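You operate a simulated robot arm through the tools that you are given. There is no shell and no other tool.

The job below is to be done with a simulated robot arm. You get a single attempt, and the scene is never put back.

TASK
Swap the blue amp head's long orange plug for the long yellow plug.
Fine: standby first, PLAY again last; lay the long orange plug on the amp bench; do not trip the head; leave the knobs and the long teal plug.

The check looks at the end state, three seconds after you hand in, the way a careful person would. Anything else that was tipped, shoved, dropped, spilled or broken makes it a failure.

THE ROBOT
A 6-joint arm with a two-finger gripper, fixed in place. Base frame: the origin is on the floor under the middle of its stand, x ahead of it, y to its left, z up. Lengths are in mm, angles in rad, forces in N, time in s.
It reaches about 1572 mm from its shoulder. Its first joint turns from -2.897 to 2.897 rad. Payload 2.45 kg.
The TCP is the grasp point between the finger pads, 20 mm short of the fingertips. In the tool frame z runs along the fingers and y along their closing line. The gripper opens to 140 mm; its body begins 168 mm behind the TCP.
Orientation is that of the tool frame in the base frame, as a unit quaternion [w, x, y, z]. With the fingers straight down and closing along the base's y, the tool's x points along the base's -x, its y along +y and its z along -z.

THE INTERFACE
- The arm moves only by the tool servo_tool. Its arguments are lists of equal length, an entry for each row: "delta_rot": the turn, a rotation vector about the base's x, y, z in units of 60 degrees (1.0 is 60 degrees), a list of three; "travel": the shift along the base's x, y, z in units of 250 mm (1.0 is 250 mm), a list of three; "gripper": the finger opening in mm, from 0 to 140. In form: {"delta_rot": [[wx, wy, wz], ...], "travel": [[dx, dy, dz], ...], "gripper": [gripper, ...]}. A call has 1 to 20 rows; each row is the pose to reach, as a shift and turn from the pose commanded when the call began. A call with a number of a shift or a turn outside -1 to 1 is refused whole. Each row takes 0.2 s and may step no farther than 50 mm and 0.15 rad from the row before; otherwise, or with a gripper value out of range, the whole call is refused. Where a pose cannot be reached the arm comes as near as it can. A force on the tool above 40 N (or 10 N above the force at the start of the call, whichever is more), or a blocked arm, ends the call early, and 0.2 s more pass. The fingers move at their own pace (about 45 mm/s each) and stop on an object; they squeeze with about 36 N. The grip force told is the motor's: it shows also when the fingers shut on nothing. Time passes only in rows, and 0.2 s behind the last, so rows that repeat a pose let the fingers close. The reply holds the time, the measured pose of the TCP, the force on the tool along the base axes, the opening and the grip force, in the units named above and with some noise, with the torque about the TCP (base axes, N m) and any sound that the robot's microphone picked up.
- Cameras (640 x 400 px; columns grow to the right, rows downward): "scene" is fixed at [221.3, 500.8, 1399.7]; the picture's right is [0.39, -0.92, 0.00], its down [-0.63, -0.27, -0.73] and it looks along [0.67, 0.28, -0.68] (base axes); focal length 376 px, centre (320, 200). "wrist" rides on the gripper at [78, 11, -209] in the tool frame; the picture's right is [-0.14, 0.99, 0.00], its down [-0.92, -0.13, -0.37] and it looks along [-0.36, -0.05, 0.93] (tool axes); focal length 280 px, centre (320, 200). There is no depth. A picture from a camera that has moved, and an enlarged one, comes with that camera's place and axes in the base frame and with its lens.
- snapshot(camera): a new picture of that camera. The clock stands still meanwhile.
- enlarge(camera, box): a new picture of the part [left, top, right, bottom] of that camera's present view, enlarged. The clock stands still meanwhile.
- sign_off(): hands the job in; it is judged then, once.

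Places have to be worked out from the pictures, the camera data and where the tool is seen. Open the gripper and draw the arm clear of the work before you hand the job in, unless the task says otherwise.

The tools are called after "Request:" as a command line: name --argument value ..., lists and objects as JSON in quotes. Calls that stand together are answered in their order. servo_tool: Moves the arm, as the interface text tells. Its arguments: {"type":"object","properties":{"delta_rot":{"type":"array","items":{"type":"array","items":{"type":"number"}}},"travel":{"type":"array","items":{"type":"array","items":{"type":"number"}}},"gripper":{"type":"array","items":{"type":"number"}}},"required":["delta_rot","travel","gripper"]} The other tools are called the same way: snapshot (camera) takes a picture; enlarge (camera, box) takes an enlarged picture of a part of a camera's view; sign_off () hands the job in.

At the start:

```text
clock: 0.0
tcp_pos: [604.8, 692.1, 1069.3]
tcp_rot: [0.0, -0.001, 1.0, 0.001]
ft_force: [0.7, -0.2, 0.9]
wrist_torque: [-0.01, -0.02, 0.04]
gripper_width: 140.1
grasp_force: 0.0
```

scene: 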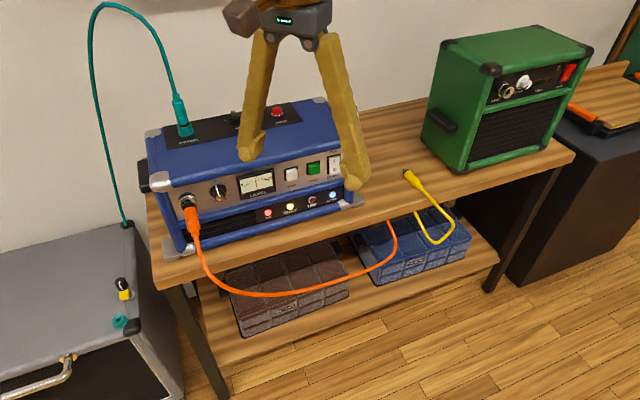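
wrist: 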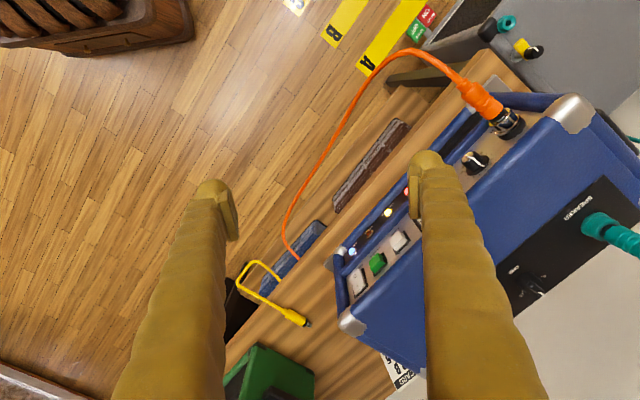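

I start by looking closely at the amp head's front and the plugs before moving anything.

Request:
enlarge --camera "scene" --box '[140, 90, 380, 260]'

Request:
enlarge --camera "scene" --box '[340, 140, 500, 260]'

Request:
enlarge --camera "wrist" --box '[320, 60, 640, 340]'

Request:
enlarge --camera "scene" --box '[60, 240, 200, 360]'

```text
2.35 times, centred on (260, 175) of scene
camera zoom: at [221.3, 500.8, 1399.7], right [0.39, -0.92, 0.0], down [-0.63, -0.27, -0.73], along [0.67, 0.28, -0.68], focal length 883 px, centre (461, 259)
```

zoom: 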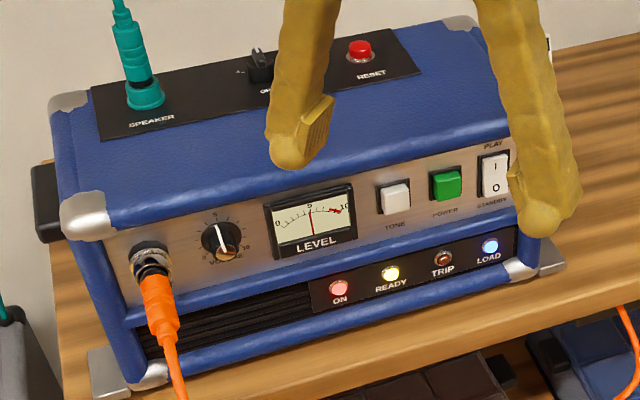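

```text
3.33 times, centred on (420, 200) of scene
camera zoom: at [221.3, 500.8, 1399.7], right [0.39, -0.92, 0.0], down [-0.63, -0.27, -0.73], along [0.67, 0.28, -0.68], focal length 1252 px, centre (-13, 200)
```

zoom: 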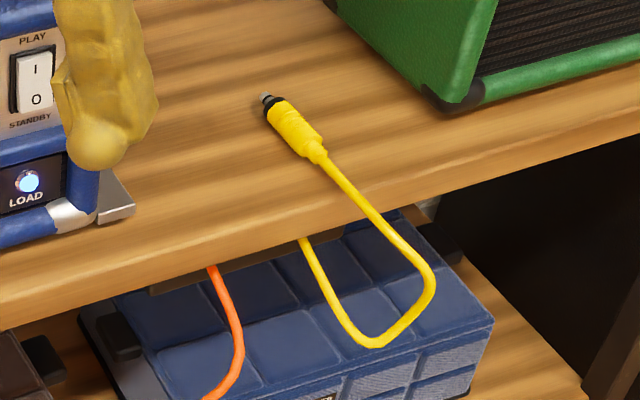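

```text
1.43 times, centred on (480, 200) of wrist
camera zoom: at [527.2, 701.6, 1278.3], right [0.14, 0.99, 0.0], down [0.92, -0.13, 0.37], along [0.37, -0.05, -0.93], focal length 401 px, centre (91, 200)
```

zoom: 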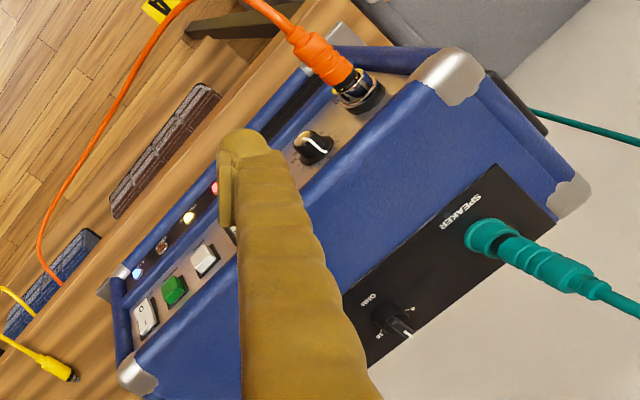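

```text
3.33 times, centred on (130, 300) of scene
camera zoom: at [221.3, 500.8, 1399.7], right [0.39, -0.92, 0.0], down [-0.63, -0.27, -0.73], along [0.67, 0.28, -0.68], focal length 1252 px, centre (953, -133)
```

zoom: 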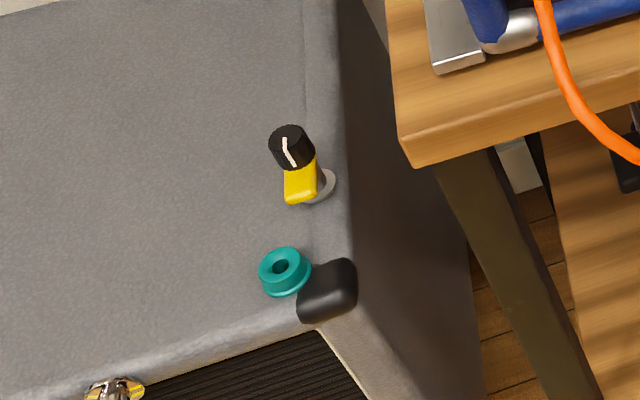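

The jack works out at about (609, 942, 900) and the PLAY/STANDBY rocker at about (828, 722, 902), so the panel faces the (-0.7, -0.7) direction. I yaw the tool 45° to line up with the panel and draw back a little, so the wrist camera can see the front.

Request:
servo_tool --delta_rot '[[0, 0, 0.125], [0, 0, 0.25], [0, 0, 0.375], [0, 0, 0.5], [0, 0, 0.625], [0, 0, 0.75], [0, 0, 0.75]]' --travel '[[-0.04, -0.025, 0.04], [-0.08, -0.05, 0.08], [-0.13, -0.08, 0.12], [-0.17, -0.1, 0.16], [-0.21, -0.12, 0.2], [-0.256, -0.148, 0.2], [-0.256, -0.148, 0.2]]' --gripper '[140, 140, 140, 140, 140, 140, 140]'

Request:
snapshot --camera "wrist"

Request:
snapshot --camera "scene"

```text
clock: 1.6
tcp_pos: [541.7, 655.0, 1119.8]
tcp_rot: [0.001, -0.382, 0.924, 0.001]
ft_force: [0.0, -1.3, 0.3]
wrist_torque: [-0.02, 0.04, -0.03]
gripper_width: 140.1
grasp_force: 0.2
```

```text
taken
camera wrist: at [478.7, 606.3, 1328.2], right [-0.6, 0.8, 0.0], down [0.74, 0.56, 0.37], along [0.29, 0.22, -0.93], focal length 280 px, centre (320, 200)
```

wrist: 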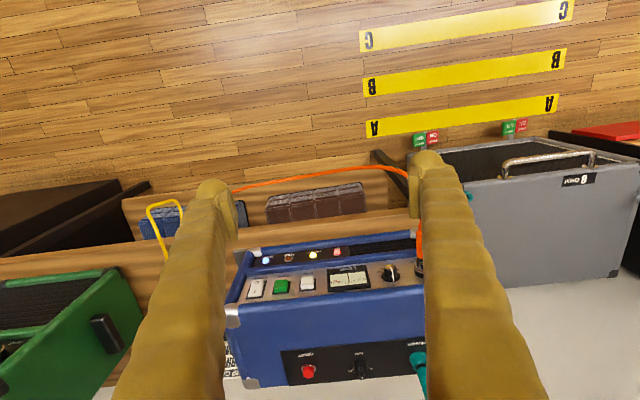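

```text
taken
```

scene: 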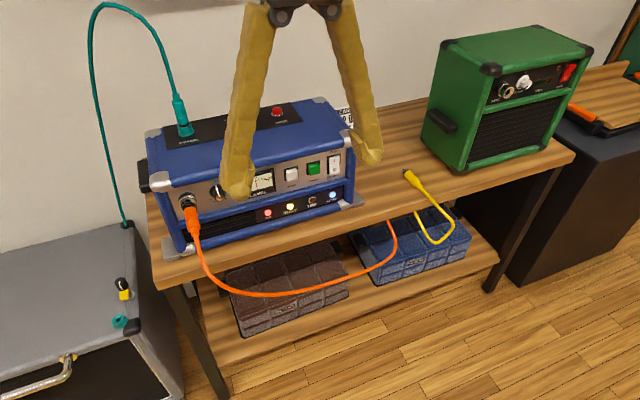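

The wrist view now faces the panel, though upside down. I tilt the fingers toward it by 54° and lower the tool for a level view of the jack, rocker and lamps.

Request:
servo_tool --delta_rot '[[0.09, -0.09, 0], [0.18, -0.18, 0], [0.27, -0.27, 0], [0.36, -0.36, 0], [0.45, -0.45, 0], [0.54, -0.54, 0], [0.636, -0.636, 0], [0.636, -0.636, 0]]' --travel '[[0, 0, -0.05], [0, 0, -0.1], [0, 0, -0.15], [0, 0, -0.2], [0, 0, -0.25], [0, 0, -0.3], [0, 0, -0.36], [0, 0, -0.36]]' --gripper '[140, 140, 140, 140, 140, 140, 140, 140]'

Request:
snapshot --camera "wrist"

Request:
snapshot --camera "scene"

```text
clock: 3.6
tcp_pos: [561.2, 595.8, 979.1]
tcp_rot: [0.354, -0.245, 0.895, 0.114]
ft_force: [0.2, -0.2, 0.2]
wrist_torque: [-0.02, -0.02, -0.04]
gripper_width: 139.8
grasp_force: 0.2
out of reach, approached as far as the arm can: row 6, 7, 8
stopped in row 8: the arm was blocked; the commanded pose is now the measured one
```

```text
taken
camera wrist: at [385.6, 497.5, 1077.3], right [-0.43, 0.89, 0.12], down [0.43, 0.08, 0.9], along [0.79, 0.44, -0.42], focal length 280 px, centre (320, 200)
```

wrist: 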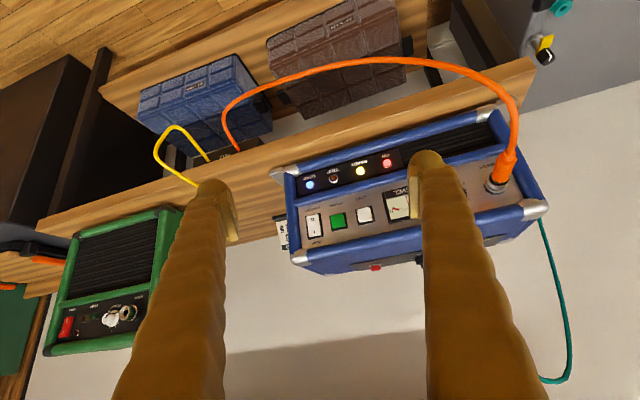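

```text
taken
```

scene: 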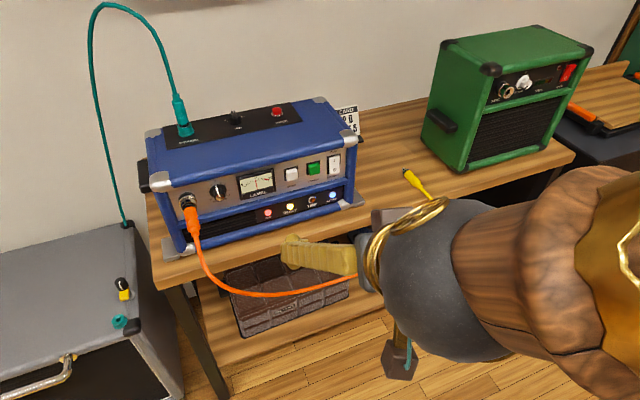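

The arm could not reach that tilt so near its base, but nothing was touched and this view is useful. I enlarge the jack and the rocker.

Request:
enlarge --camera "wrist" --box '[440, 90, 560, 220]'

Request:
enlarge --camera "wrist" --box '[270, 130, 430, 280]'

Request:
enlarge --camera "scene" --box '[150, 130, 380, 270]'

Request:
enlarge --camera "scene" --box '[280, 140, 370, 220]'

```text
3.08 times, centred on (500, 155) of wrist
camera zoom: at [385.6, 497.5, 1077.3], right [-0.43, 0.89, 0.12], down [0.43, 0.08, 0.9], along [0.79, 0.44, -0.42], focal length 863 px, centre (-234, 338)
```

zoom: 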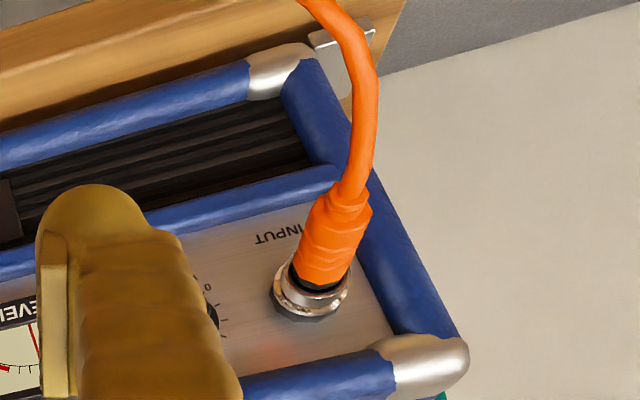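

```text
2.67 times, centred on (350, 205) of wrist
camera zoom: at [385.6, 497.5, 1077.3], right [-0.43, 0.89, 0.12], down [0.43, 0.08, 0.9], along [0.79, 0.44, -0.42], focal length 748 px, centre (240, 187)
```

zoom: 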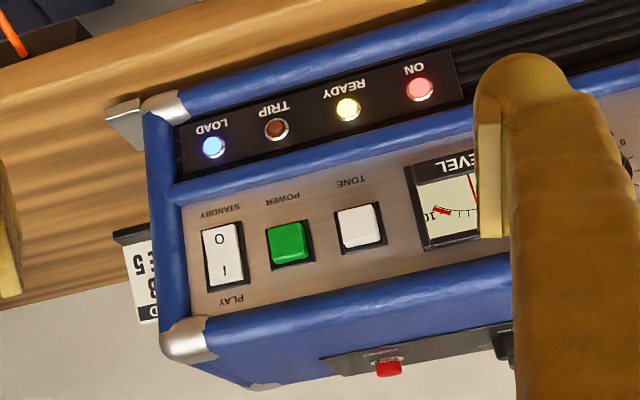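

```text
2.78 times, centred on (265, 200) of scene
camera zoom: at [221.3, 500.8, 1399.7], right [0.39, -0.92, 0.0], down [-0.63, -0.27, -0.73], along [0.67, 0.28, -0.68], focal length 1045 px, centre (473, 200)
```

zoom: 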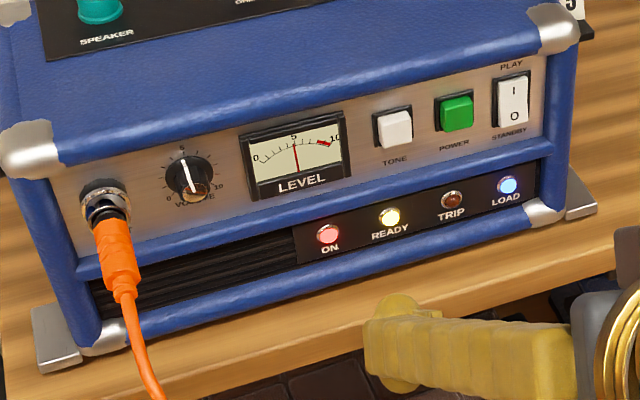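

```text
5.00 times, centred on (325, 180) of scene
camera zoom: at [221.3, 500.8, 1399.7], right [0.39, -0.92, 0.0], down [-0.63, -0.27, -0.73], along [0.67, 0.28, -0.68], focal length 1877 px, centre (295, 300)
```

zoom: 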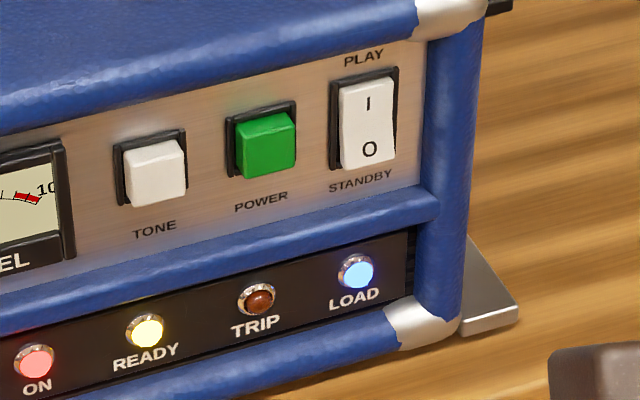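

The plug axis comes out horizontal along the panel normal. The rocker is at about (832, 724, 900), ±15 mm. I set the tool to a 40° pitch square to the panel, with the opening narrowed to 80, and bring it in front of the amp's right end so the left finger faces the rocker.

Request:
servo_tool --delta_rot '[[-0.012, 0.006, 0.046], [-0.024, 0.012, 0.092], [-0.036, 0.018, 0.137], [-0.049, 0.024, 0.183], [-0.0607, 0.0301, 0.2286], [-0.0607, 0.0301, 0.2286]]' --travel '[[0.166, -0.006, -0.015], [0.332, -0.012, -0.03], [0.5, -0.018, -0.045], [0.666, -0.024, -0.06], [0.832, -0.03, -0.076], [0.832, -0.03, -0.076]]' --gripper '[120, 100, 80, 80, 80, 80]'

Request:
snapshot --camera "wrist"

Request:
snapshot --camera "scene"

```text
clock: 5.2
tcp_pos: [780.5, 556.9, 955.9]
tcp_rot: [0.312, -0.352, 0.879, 0.076]
ft_force: [0.9, 0.5, 0.4]
wrist_torque: [0.01, 0.0, -0.03]
gripper_width: 79.8
grasp_force: 0.0
out of reach, approached as far as the arm can: row 4
stopped in row 6: the arm was blocked; the commanded pose is now the measured one
```

```text
taken
camera wrist: at [626.1, 444.9, 1073.3], right [-0.58, 0.81, 0.0], down [0.42, 0.3, 0.86], along [0.7, 0.5, -0.51], focal length 280 px, centre (320, 200)
```

wrist: 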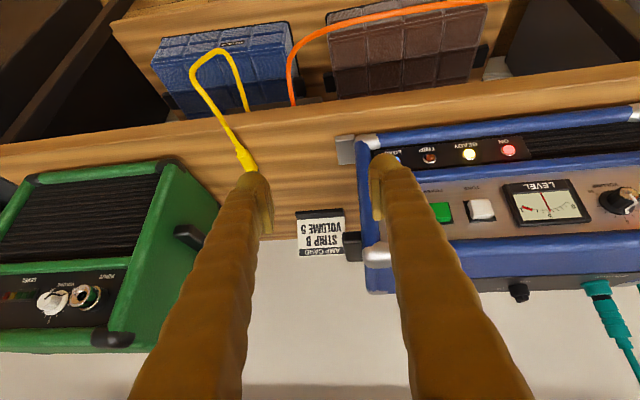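

```text
taken
```

scene: 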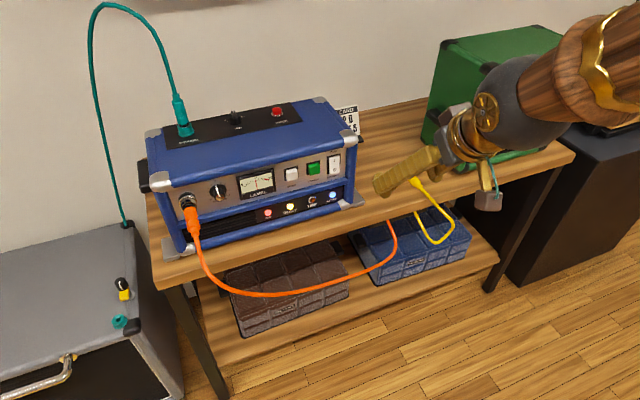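

The arm seems to stall near a wrist singularity when tilted this far, but everything is still untouched. The POWER button triangulates to (793, 755, 904), so the rocker is about 47 mm to its right, near (828, 724, 902). I reduce the tilt to 22°, which should be enough for the tip to lead, and move up in front of it.

Request:
servo_tool --delta_rot '[[-0.038, 0.08, 0.013], [-0.076, 0.16, 0.026], [-0.1146, 0.2398, 0.0391], [-0.1146, 0.2398, 0.0391]]' --travel '[[0.03, 0.07, -0.04], [0.06, 0.14, -0.08], [0.094, 0.212, -0.124], [0.094, 0.212, -0.124]]' --gripper '[100, 100, 100, 100]'

Request:
snapshot --camera "wrist"

Request:
snapshot --camera "scene"

```text
clock: 6.2
tcp_pos: [804.1, 609.1, 924.5]
tcp_rot: [0.176, -0.376, 0.907, 0.073]
ft_force: [-1.1, 0.1, 0.1]
wrist_torque: [0.01, 0.0, 0.0]
gripper_width: 100.0
grasp_force: 0.1
```

```text
taken
camera wrist: at [689.6, 509.5, 1089.4], right [-0.61, 0.79, 0.05], down [0.6, 0.42, 0.69], along [0.52, 0.45, -0.73], focal length 280 px, centre (320, 200)
```

wrist: 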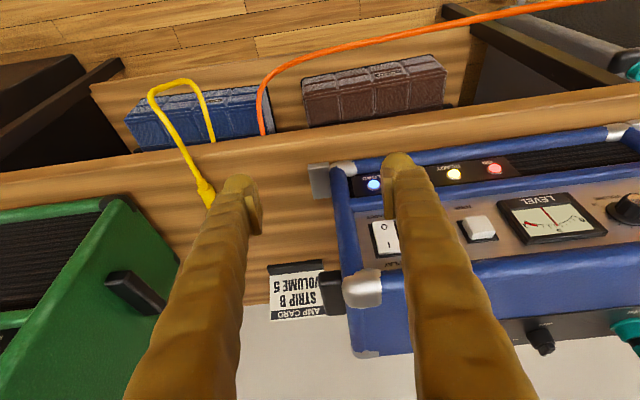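

```text
taken
```

scene: 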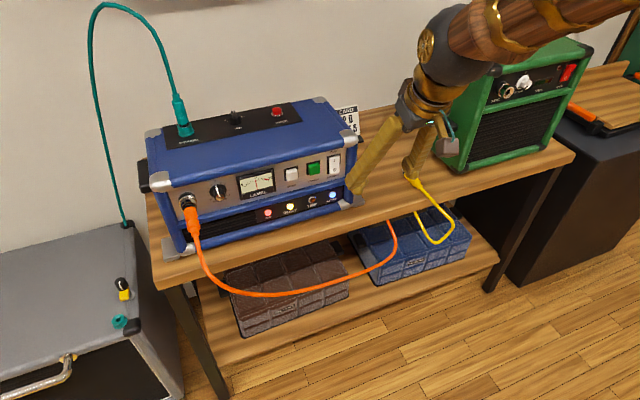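

Pose reached exactly and the rocker shows where I predicted, with the left finger on its line. I lower to z=895 and close to about 40 mm off the rocker, then check.

Request:
servo_tool --delta_rot '[[0, 0, 0], [0, 0, 0], [0, 0, 0]]' --travel '[[0.05, 0.05, -0.06], [0.113, 0.114, -0.12], [0.113, 0.114, -0.12]]' --gripper '[100, 100, 100]'

Request:
enlarge --camera "scene" --box '[270, 120, 430, 230]'

Request:
enlarge --camera "wrist" --box '[300, 120, 520, 320]'

```text
clock: 7.0
tcp_pos: [831.8, 638.4, 893.7]
tcp_rot: [0.177, -0.376, 0.907, 0.074]
ft_force: [-0.7, 0.0, 0.1]
wrist_torque: [-0.01, -0.01, 0.0]
gripper_width: 99.8
grasp_force: 0.0
```

```text
3.64 times, centred on (350, 175) of scene
camera zoom: at [221.3, 500.8, 1399.7], right [0.39, -0.92, 0.0], down [-0.63, -0.27, -0.73], along [0.67, 0.28, -0.68], focal length 1365 px, centre (211, 291)
```

zoom: 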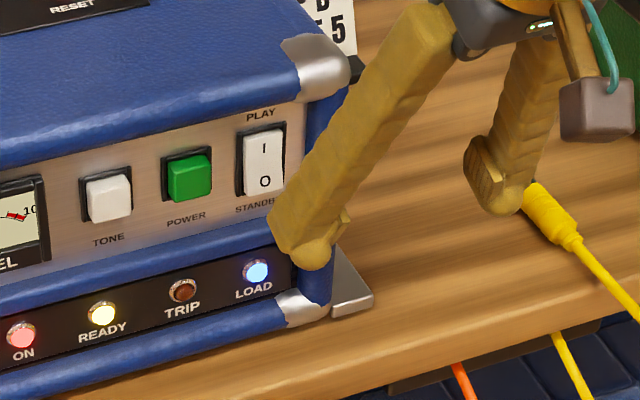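

```text
2.00 times, centred on (410, 220) of wrist
camera zoom: at [717.6, 538.3, 1058.3], right [-0.61, 0.79, 0.05], down [0.6, 0.42, 0.69], along [0.52, 0.45, -0.72], focal length 561 px, centre (140, 160)
```

zoom: 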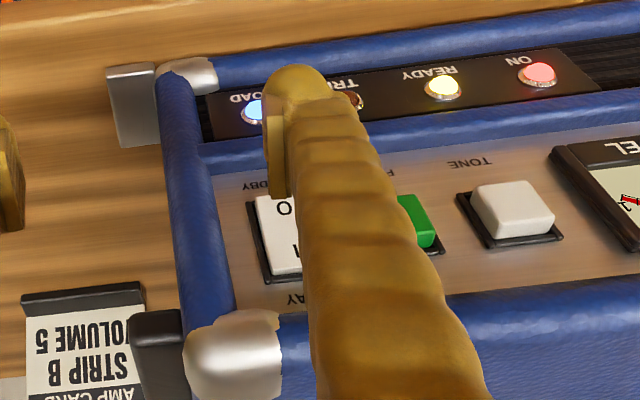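

Readings match the command, and the left finger tip sits about 40 mm in front of the "O" half. I advance 24 mm straight toward the panel and look again.

Request:
servo_tool --delta_rot '[[0, 0, 0], [0, 0, 0], [0, 0, 0], [0, 0, 0]]' --travel '[[0.023, 0.023, 0], [0.046, 0.046, 0], [0.068, 0.068, 0], [0.068, 0.068, 0]]' --gripper '[100, 100, 100, 100]'

Request:
enlarge --camera "scene" --box '[270, 120, 430, 230]'

Request:
enlarge --camera "wrist" --box '[300, 120, 520, 320]'

```text
clock: 8.0
tcp_pos: [848.1, 654.9, 894.8]
tcp_rot: [0.176, -0.376, 0.907, 0.073]
ft_force: [0.3, -0.2, -0.9]
wrist_torque: [0.0, -0.01, 0.0]
gripper_width: 99.9
grasp_force: 0.1
```

```text
3.64 times, centred on (350, 175) of scene
camera zoom: at [221.3, 500.8, 1399.7], right [0.39, -0.92, 0.0], down [-0.63, -0.27, -0.73], along [0.67, 0.28, -0.68], focal length 1365 px, centre (211, 291)
```

zoom: 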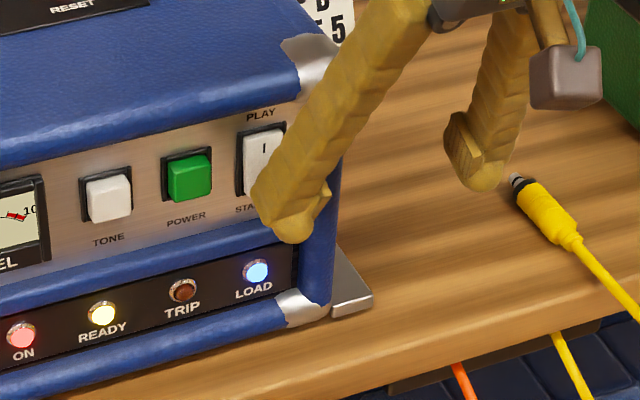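

```text
2.00 times, centred on (410, 220) of wrist
camera zoom: at [734.3, 555.2, 1059.2], right [-0.61, 0.79, 0.05], down [0.6, 0.42, 0.69], along [0.52, 0.45, -0.72], focal length 561 px, centre (140, 160)
```

zoom: 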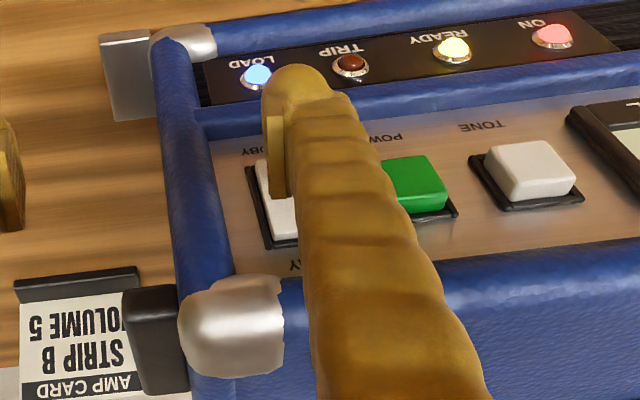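

The tip is nearly at the "O" half and clear of POWER. I creep in at 2.5 mm per row, watching for force and a click.

Request:
servo_tool --delta_rot '[[0, 0, 0], [0, 0, 0], [0, 0, 0], [0, 0, 0], [0, 0, 0], [0, 0, 0], [0, 0, 0]]' --travel '[[0.007, 0.007, 0], [0.014, 0.014, 0], [0.021, 0.021, 0], [0.028, 0.028, 0], [0.035, 0.035, 0], [0.042, 0.042, 0], [0.049, 0.049, 0]]' --gripper '[100, 100, 100, 100, 100, 100, 100]'

Request:
enlarge --camera "scene" --box '[270, 120, 430, 230]'

Request:
enlarge --camera "wrist" --box '[300, 120, 520, 320]'

```text
clock: 9.6
tcp_pos: [862.5, 666.5, 895.1]
tcp_rot: [0.176, -0.375, 0.907, 0.073]
ft_force: [-6.6, -11.5, -0.7]
wrist_torque: [0.04, 0.02, 0.71]
gripper_width: 98.0
grasp_force: 0.0
```

```text
3.64 times, centred on (350, 175) of scene
camera zoom: at [221.3, 500.8, 1399.7], right [0.39, -0.92, 0.0], down [-0.63, -0.27, -0.73], along [0.67, 0.28, -0.68], focal length 1365 px, centre (211, 291)
```

zoom: 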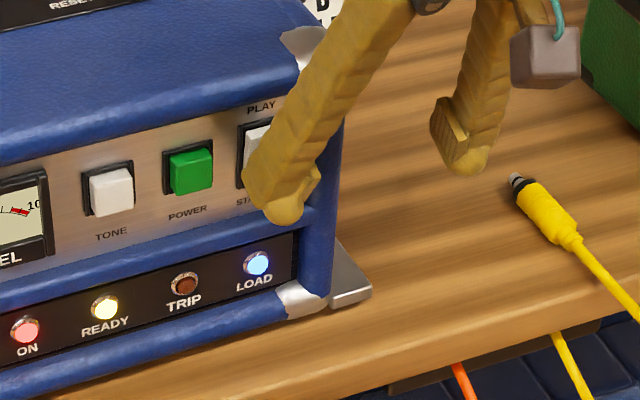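

```text
2.00 times, centred on (410, 220) of wrist
camera zoom: at [747.1, 566.9, 1059.0], right [-0.61, 0.79, 0.05], down [0.6, 0.42, 0.69], along [0.52, 0.45, -0.73], focal length 561 px, centre (140, 160)
```

zoom: 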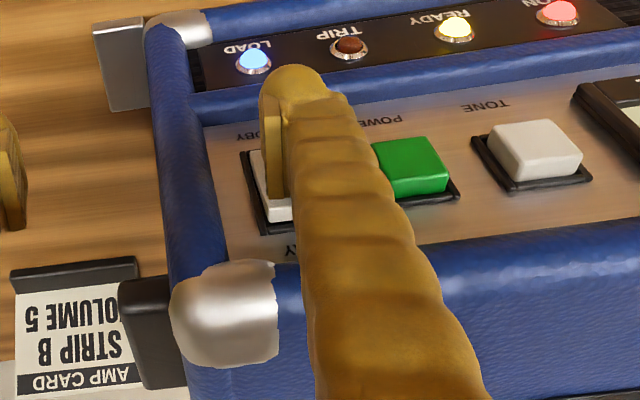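

The tip is pressing with about 13 N but no click was heard, and the amp seems shifted a few pixels from before. I back off right away and compare.

Request:
servo_tool --delta_rot '[[0, 0, 0], [0, 0, 0], [0, 0, 0], [0, 0, 0]]' --travel '[[-0.02, -0.02, 0], [-0.06, -0.06, 0], [-0.1, -0.1, 0], [-0.1, -0.1, 0]]' --gripper '[100, 100, 100, 100]'

Request:
enlarge --camera "scene" --box '[270, 120, 430, 230]'

Request:
snapshot --camera "scene"

Request:
enlarge --camera "wrist" --box '[300, 120, 520, 320]'

```text
clock: 10.6
tcp_pos: [836.2, 641.7, 896.0]
tcp_rot: [0.176, -0.375, 0.907, 0.073]
ft_force: [0.3, 0.4, 0.0]
wrist_torque: [0.0, 0.01, 0.0]
gripper_width: 99.9
grasp_force: 0.2
```

```text
3.64 times, centred on (350, 175) of scene
camera zoom: at [221.3, 500.8, 1399.7], right [0.39, -0.92, 0.0], down [-0.63, -0.27, -0.73], along [0.67, 0.28, -0.68], focal length 1365 px, centre (211, 291)
```

zoom: 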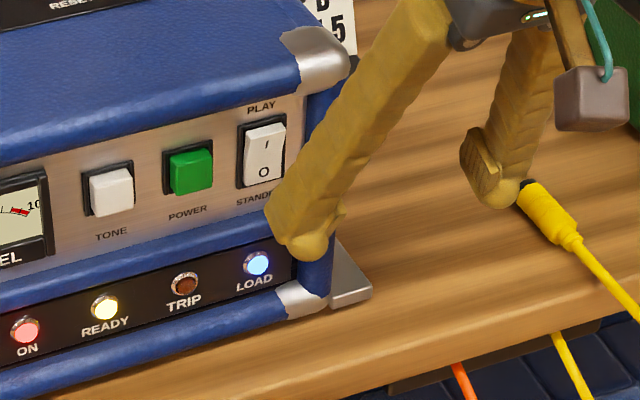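

```text
taken
```

scene: 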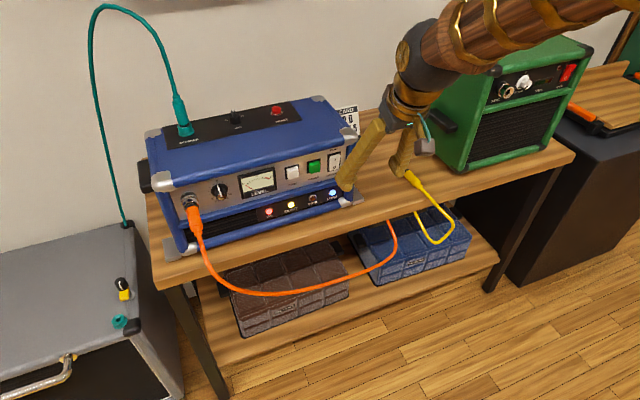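

```text
2.00 times, centred on (410, 220) of wrist
camera zoom: at [722.2, 541.9, 1059.8], right [-0.61, 0.79, 0.05], down [0.6, 0.42, 0.69], along [0.52, 0.45, -0.72], focal length 561 px, centre (140, 160)
```

zoom: 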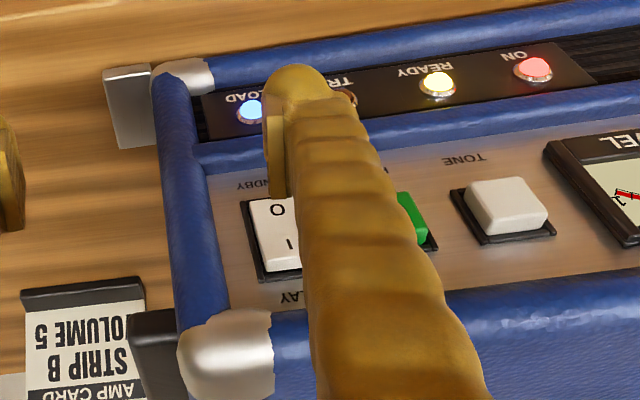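

Now I compare the rocker's position and the lamps up close.

Request:
enlarge --camera "scene" --box '[280, 140, 370, 220]'

Request:
enlarge --camera "scene" --box '[150, 130, 380, 270]'

```text
5.00 times, centred on (325, 180) of scene
camera zoom: at [221.3, 500.8, 1399.7], right [0.39, -0.92, 0.0], down [-0.63, -0.27, -0.73], along [0.67, 0.28, -0.68], focal length 1877 px, centre (295, 300)
```

zoom: 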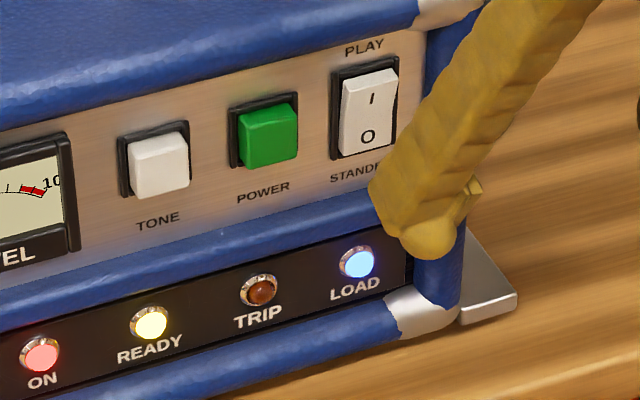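

```text
2.78 times, centred on (265, 200) of scene
camera zoom: at [221.3, 500.8, 1399.7], right [0.39, -0.92, 0.0], down [-0.63, -0.27, -0.73], along [0.67, 0.28, -0.68], focal length 1045 px, centre (473, 200)
```

zoom: 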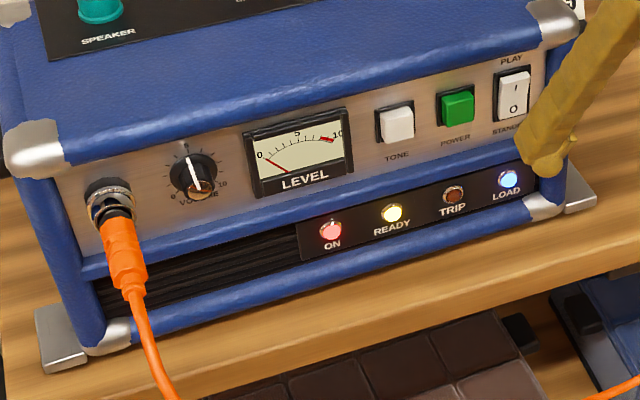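

The level meter dropped to 0 and the rocker's lower half is in, so the head is in standby and TRIP is dark. The head did shift about 5 mm when the press bottomed out, so I will be gentler from here. I retreat, go back to fingers-down and head toward the orange plug.

Request:
servo_tool --delta_rot '[[-0.0519, 0.0519, 0], [-0.1037, 0.1037, 0], [-0.1556, 0.1556, 0], [-0.2074, 0.2074, 0], [-0.2593, 0.2593, 0], [-0.2593, 0.2593, 0]]' --travel '[[-0.12, -0.12, 0.03], [-0.23, -0.11, 0.14], [-0.34, -0.05, 0.25], [-0.45, 0.01, 0.36], [-0.546, 0.069, 0.46], [-0.546, 0.069, 0.46]]' --gripper '[100, 100, 90, 80, 70, 60]'

Request:
enlarge --camera "scene" --box '[150, 130, 380, 270]'

```text
clock: 12.0
tcp_pos: [701.4, 658.5, 1009.5]
tcp_rot: [0.0, -0.383, 0.924, -0.001]
ft_force: [-0.1, 0.4, -0.9]
wrist_torque: [-0.01, -0.02, -0.01]
gripper_width: 60.2
grasp_force: 0.2
```

```text
2.78 times, centred on (265, 200) of scene
camera zoom: at [221.3, 500.8, 1399.7], right [0.39, -0.92, 0.0], down [-0.63, -0.27, -0.73], along [0.67, 0.28, -0.68], focal length 1045 px, centre (473, 200)
```

zoom: 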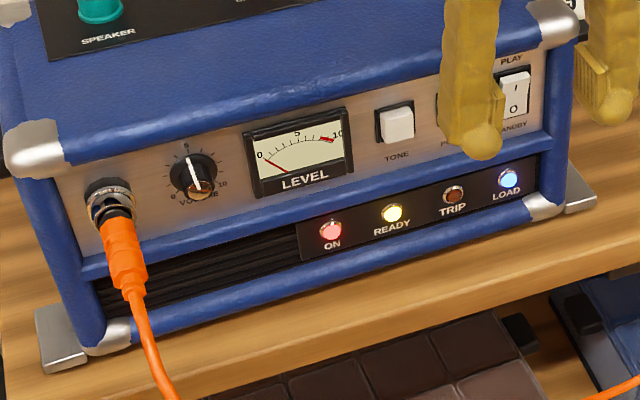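

Clear. Next I travel at z=1010 to above the orange plug body, near (575, 902), with 60 mm opening.

Request:
servo_tool --delta_rot '[[0, 0, 0], [0, 0, 0], [0, 0, 0], [0, 0, 0], [0, 0, 0], [0, 0, 0], [0, 0, 0]]' --travel '[[-0.083, 0.161, 0], [-0.167, 0.323, 0], [-0.25, 0.484, 0], [-0.333, 0.645, 0], [-0.417, 0.807, 0], [-0.5, 0.968, 0], [-0.5, 0.968, 0]]' --gripper '[60, 60, 60, 60, 60, 60, 60]'

Request:
snapshot --camera "wrist"

Request:
snapshot --camera "scene"

```text
clock: 13.6
tcp_pos: [574.1, 900.9, 1008.7]
tcp_rot: [0.0, -0.382, 0.924, -0.001]
ft_force: [0.1, -0.1, 0.1]
wrist_torque: [-0.04, 0.01, 0.0]
gripper_width: 60.0
grasp_force: 0.1
```

```text
taken
camera wrist: at [511.8, 853.3, 1217.4], right [-0.6, 0.8, 0.0], down [0.74, 0.56, 0.37], along [0.29, 0.22, -0.93], focal length 280 px, centre (320, 200)
```

wrist: 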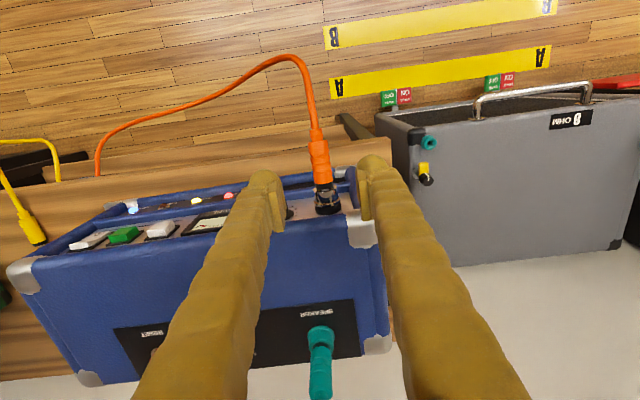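

```text
taken
```

scene: 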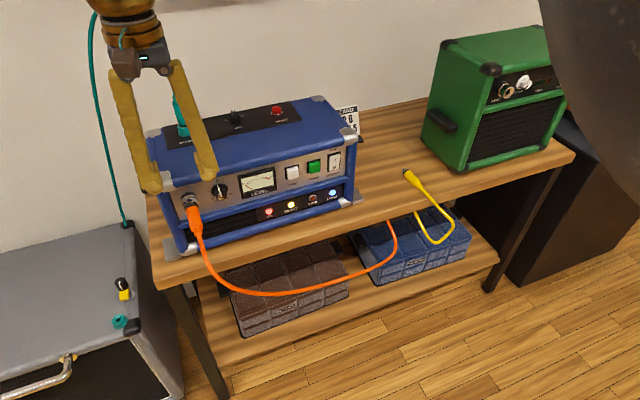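

The plug is right between the finger tips. I enlarge it to place its axis and the length of its body.

Request:
enlarge --camera "wrist" --box '[260, 110, 400, 230]'

Request:
enlarge --camera "scene" --box '[140, 160, 240, 260]'

```text
3.33 times, centred on (330, 170) of wrist
camera zoom: at [511.8, 853.3, 1217.4], right [-0.6, 0.8, 0.0], down [0.74, 0.56, 0.37], along [0.29, 0.22, -0.93], focal length 935 px, centre (287, 300)
```

zoom: 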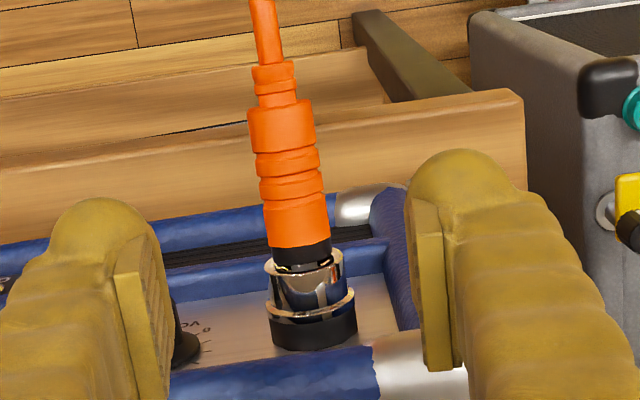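

```text
4.00 times, centred on (190, 210) of scene
camera zoom: at [221.3, 500.8, 1399.7], right [0.39, -0.92, 0.0], down [-0.63, -0.27, -0.73], along [0.67, 0.28, -0.68], focal length 1502 px, centre (840, 160)
```

zoom: 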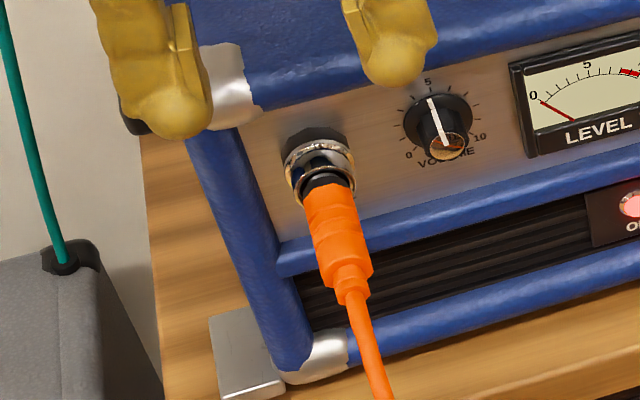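

The socket looks like it may have a slotted collar with lugs on the plug, possibly a bayonet. I look at both as closely as I can.

Request:
enlarge --camera "wrist" --box '[305, 175, 350, 220]'

Request:
enlarge --camera "scene" --box '[175, 185, 220, 220]'

Request:
enlarge --camera "scene" --box '[395, 160, 445, 200]'

Request:
enlarge --camera "wrist" --box '[0, 150, 70, 260]'

Request:
enlarge --camera "scene" --box '[490, 65, 590, 130]'

```text
8.89 times, centred on (328, 198) of wrist
camera zoom: at [511.8, 853.3, 1217.4], right [-0.6, 0.8, 0.0], down [0.74, 0.56, 0.37], along [0.29, 0.22, -0.93], focal length 2492 px, centre (253, 222)
```

zoom: 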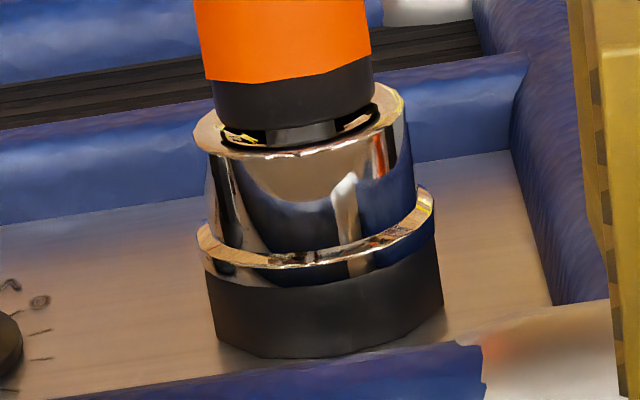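

```text
11.43 times, centred on (198, 202) of scene
camera zoom: at [221.3, 500.8, 1399.7], right [0.39, -0.92, 0.0], down [-0.63, -0.27, -0.73], along [0.67, 0.28, -0.68], focal length 4291 px, centre (1720, 171)
```

zoom: 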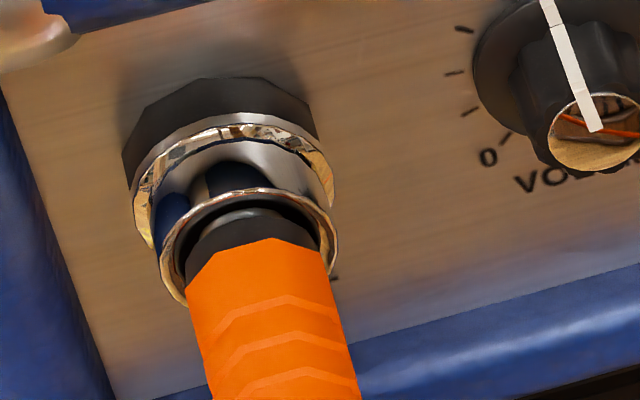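

```text
10.00 times, centred on (420, 180) of scene
camera zoom: at [221.3, 500.8, 1399.7], right [0.39, -0.92, 0.0], down [-0.63, -0.27, -0.73], along [0.67, 0.28, -0.68], focal length 3755 px, centre (-680, 400)
```

zoom: 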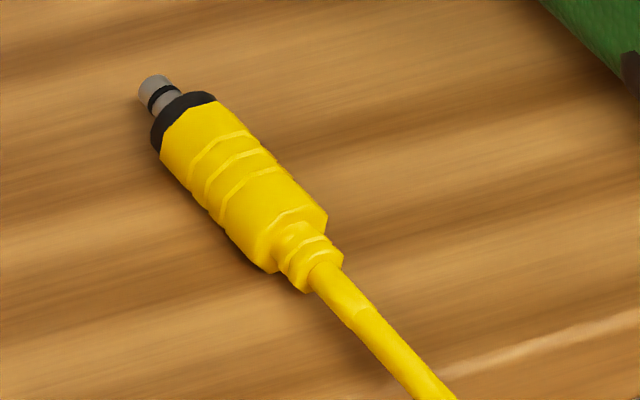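

```text
3.64 times, centred on (35, 205) of wrist
camera zoom: at [511.8, 853.3, 1217.4], right [-0.6, 0.8, 0.0], down [0.74, 0.56, 0.37], along [0.29, 0.22, -0.93], focal length 1020 px, centre (1356, 182)
```

zoom: 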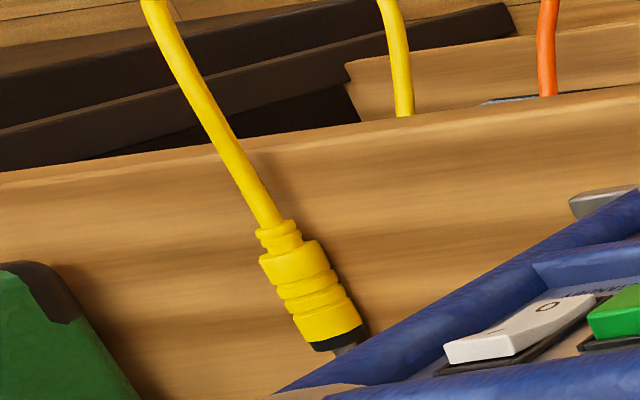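

```text
6.15 times, centred on (540, 98) of scene
camera zoom: at [221.3, 500.8, 1399.7], right [0.39, -0.92, 0.0], down [-0.63, -0.27, -0.73], along [0.67, 0.28, -0.68], focal length 2310 px, centre (-1034, 831)
```

zoom: 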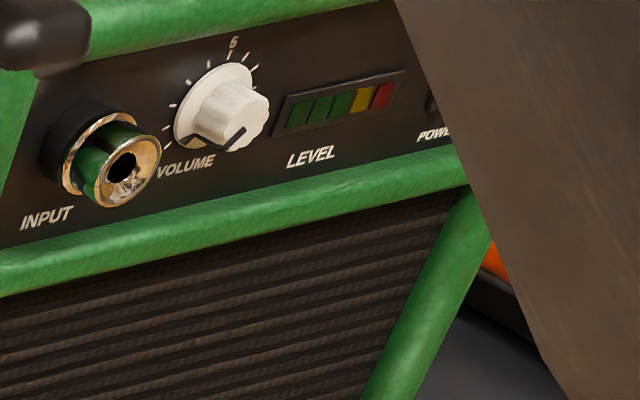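

No bayonet: it is a plain pin in a round barrel, so a straight pull along the axis will do. The orange body runs from s≈1019 to 1064 along the normal at t≈-232 and z≈903. I lower straight down over its middle with the fingers open.

Request:
servo_tool --delta_rot '[[0, 0, 0], [0, 0, 0], [0, 0, 0], [0, 0, 0]]' --travel '[[-0.003, 0.003, -0.15], [-0.003, 0.003, -0.3], [-0.003, 0.003, -0.424], [-0.003, 0.003, -0.424]]' --gripper '[60, 60, 60, 60]'

Request:
enlarge --camera "wrist" --box '[220, 100, 420, 260]'

Request:
enlarge --camera "scene" --box '[120, 150, 260, 260]'

```text
clock: 14.6
tcp_pos: [574.6, 900.5, 903.1]
tcp_rot: [0.0, -0.383, 0.924, 0.001]
ft_force: [0.3, -0.5, 0.3]
wrist_torque: [0.0, 0.0, 0.03]
gripper_width: 60.3
grasp_force: 0.1
```

```text
2.50 times, centred on (320, 180) of wrist
camera zoom: at [511.1, 853.4, 1112.1], right [-0.6, 0.8, 0.0], down [0.74, 0.56, 0.37], along [0.29, 0.22, -0.93], focal length 701 px, centre (320, 250)
```

zoom: 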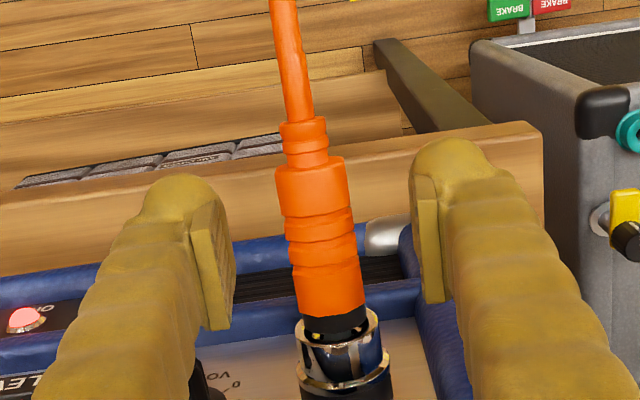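

```text
3.64 times, centred on (190, 205) of scene
camera zoom: at [221.3, 500.8, 1399.7], right [0.39, -0.92, 0.0], down [-0.63, -0.27, -0.73], along [0.67, 0.28, -0.68], focal length 1365 px, centre (793, 182)
```

zoom: 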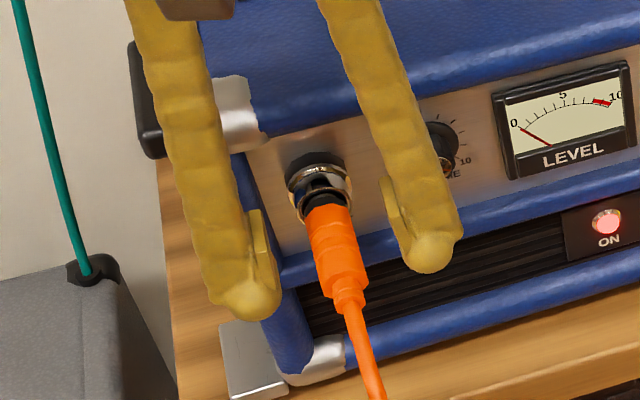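

The plug is centred between the pads at the right height, so I close on it without moving.

Request:
servo_tool --delta_rot '[[0, 0, 0], [0, 0, 0], [0, 0, 0], [0, 0, 0]]' --travel '[[0, 0, 0], [0, 0, 0], [0, 0, 0], [0, 0, 0]]' --gripper '[40, 20, 10, 10]'

Request:
enlarge --camera "wrist" --box '[220, 100, 420, 260]'

Request:
enlarge --camera "scene" --box '[120, 150, 260, 260]'

```text
clock: 15.6
tcp_pos: [574.1, 901.4, 903.1]
tcp_rot: [0.0, -0.383, 0.924, 0.001]
ft_force: [-2.2, 3.4, -0.7]
wrist_torque: [0.0, 0.01, 0.12]
gripper_width: 20.2
grasp_force: 36.1
```

```text
2.50 times, centred on (320, 180) of wrist
camera zoom: at [510.9, 853.6, 1112.3], right [-0.6, 0.8, 0.0], down [0.74, 0.56, 0.37], along [0.29, 0.22, -0.93], focal length 701 px, centre (320, 250)
```

zoom: 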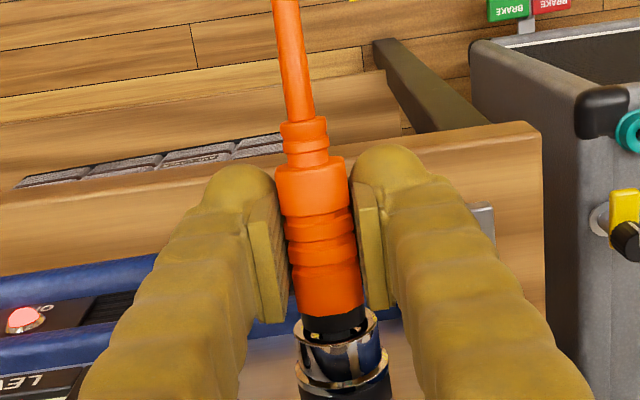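

```text
3.64 times, centred on (190, 205) of scene
camera zoom: at [221.3, 500.8, 1399.7], right [0.39, -0.92, 0.0], down [-0.63, -0.27, -0.73], along [0.67, 0.28, -0.68], focal length 1365 px, centre (793, 182)
```

zoom: 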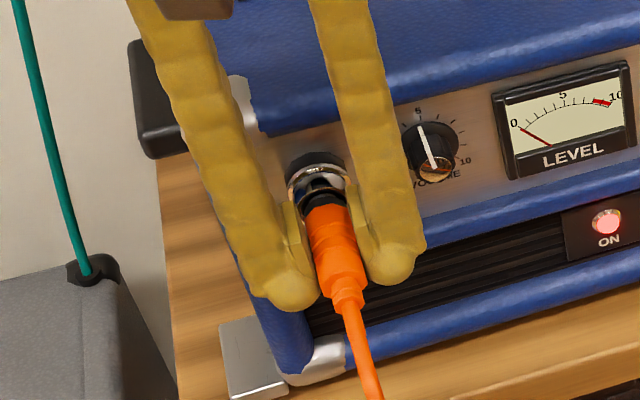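

Gripped at 20.2 mm with 36 N. I pull straight out along the axis slowly, 3 mm per row, watching the force and the amp.

Request:
servo_tool --delta_rot '[[0, 0, 0], [0, 0, 0], [0, 0, 0], [0, 0, 0], [0, 0, 0]]' --travel '[[-0.0085, -0.0085, 0], [-0.017, -0.017, 0], [-0.0255, -0.0255, 0], [-0.034, -0.034, 0], [-0.0425, -0.0425, 0]]' --gripper '[10, 10, 10, 10, 10]'

Request:
enlarge --camera "wrist" --box '[220, 100, 420, 260]'

Request:
enlarge --camera "scene" --box '[120, 150, 260, 260]'

```text
clock: 16.8
tcp_pos: [563.5, 891.3, 904.5]
tcp_rot: [0.0, -0.382, 0.924, 0.0]
ft_force: [0.0, 0.5, -0.1]
wrist_torque: [-0.03, 0.01, 0.0]
gripper_width: 20.3
grasp_force: 35.8
```

```text
2.50 times, centred on (320, 180) of wrist
camera zoom: at [500.3, 842.9, 1113.0], right [-0.6, 0.8, 0.0], down [0.74, 0.56, 0.37], along [0.29, 0.22, -0.93], focal length 701 px, centre (320, 250)
```

zoom: 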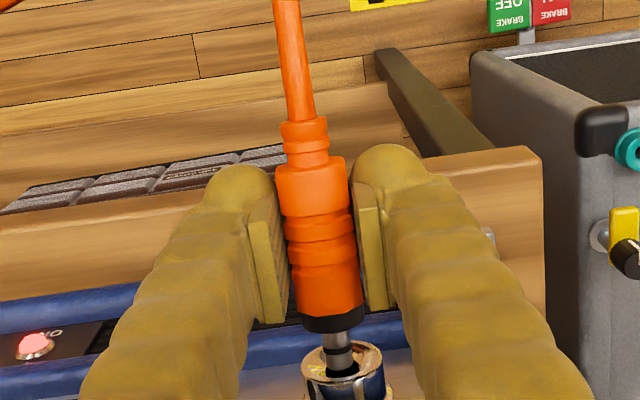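

```text
3.64 times, centred on (190, 205) of scene
camera zoom: at [221.3, 500.8, 1399.7], right [0.39, -0.92, 0.0], down [-0.63, -0.27, -0.73], along [0.67, 0.28, -0.68], focal length 1365 px, centre (793, 182)
```

zoom: 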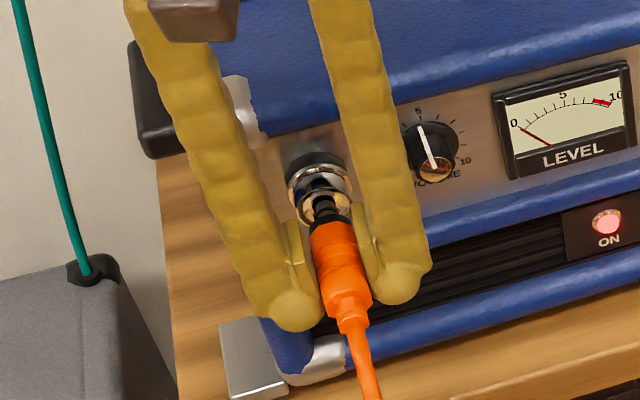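

The plug slides out with almost no force and the amp stayed put. I draw it the rest of the way clear along the axis, then lift to z≈1000.

Request:
servo_tool --delta_rot '[[0, 0, 0], [0, 0, 0], [0, 0, 0], [0, 0, 0], [0, 0, 0], [0, 0, 0], [0, 0, 0]]' --travel '[[-0.03, -0.03, 0], [-0.07, -0.07, 0], [-0.12, -0.12, 0], [-0.14, -0.14, 0.12], [-0.14, -0.14, 0.25], [-0.14, -0.14, 0.384], [-0.14, -0.14, 0.384]]' --gripper '[10, 10, 10, 10, 10, 10, 10]'

Request:
snapshot --camera "scene"

Request:
snapshot --camera "wrist"

Request:
enlarge --camera "scene" --box '[150, 130, 380, 270]'

```text
clock: 18.4
tcp_pos: [528.8, 854.8, 1000.8]
tcp_rot: [0.001, -0.383, 0.924, 0.0]
ft_force: [-0.2, 0.2, -0.7]
wrist_torque: [-0.01, 0.01, 0.0]
gripper_width: 20.4
grasp_force: 35.5
```

```text
taken
```

scene: 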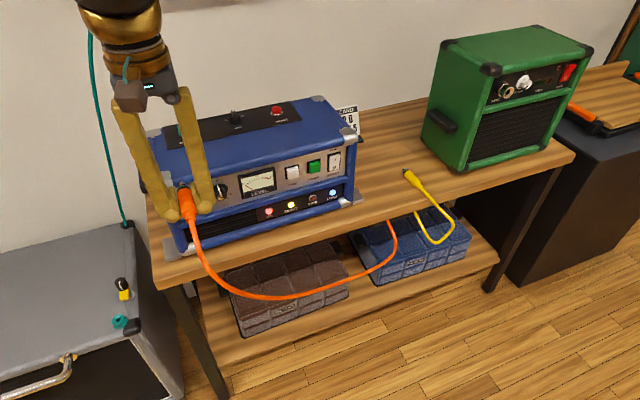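

```text
taken
camera wrist: at [465.9, 807.5, 1209.4], right [-0.6, 0.8, 0.0], down [0.74, 0.56, 0.37], along [0.29, 0.22, -0.93], focal length 280 px, centre (320, 200)
```

wrist: 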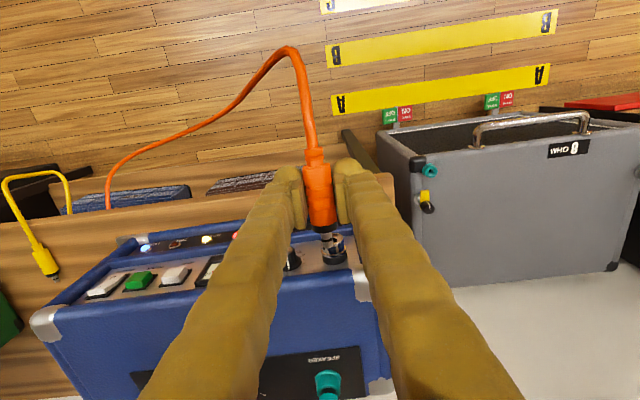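

```text
2.78 times, centred on (265, 200) of scene
camera zoom: at [221.3, 500.8, 1399.7], right [0.39, -0.92, 0.0], down [-0.63, -0.27, -0.73], along [0.67, 0.28, -0.68], focal length 1045 px, centre (473, 200)
```

zoom: 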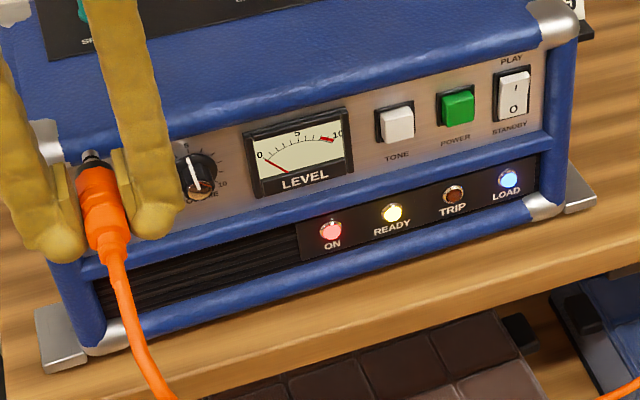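

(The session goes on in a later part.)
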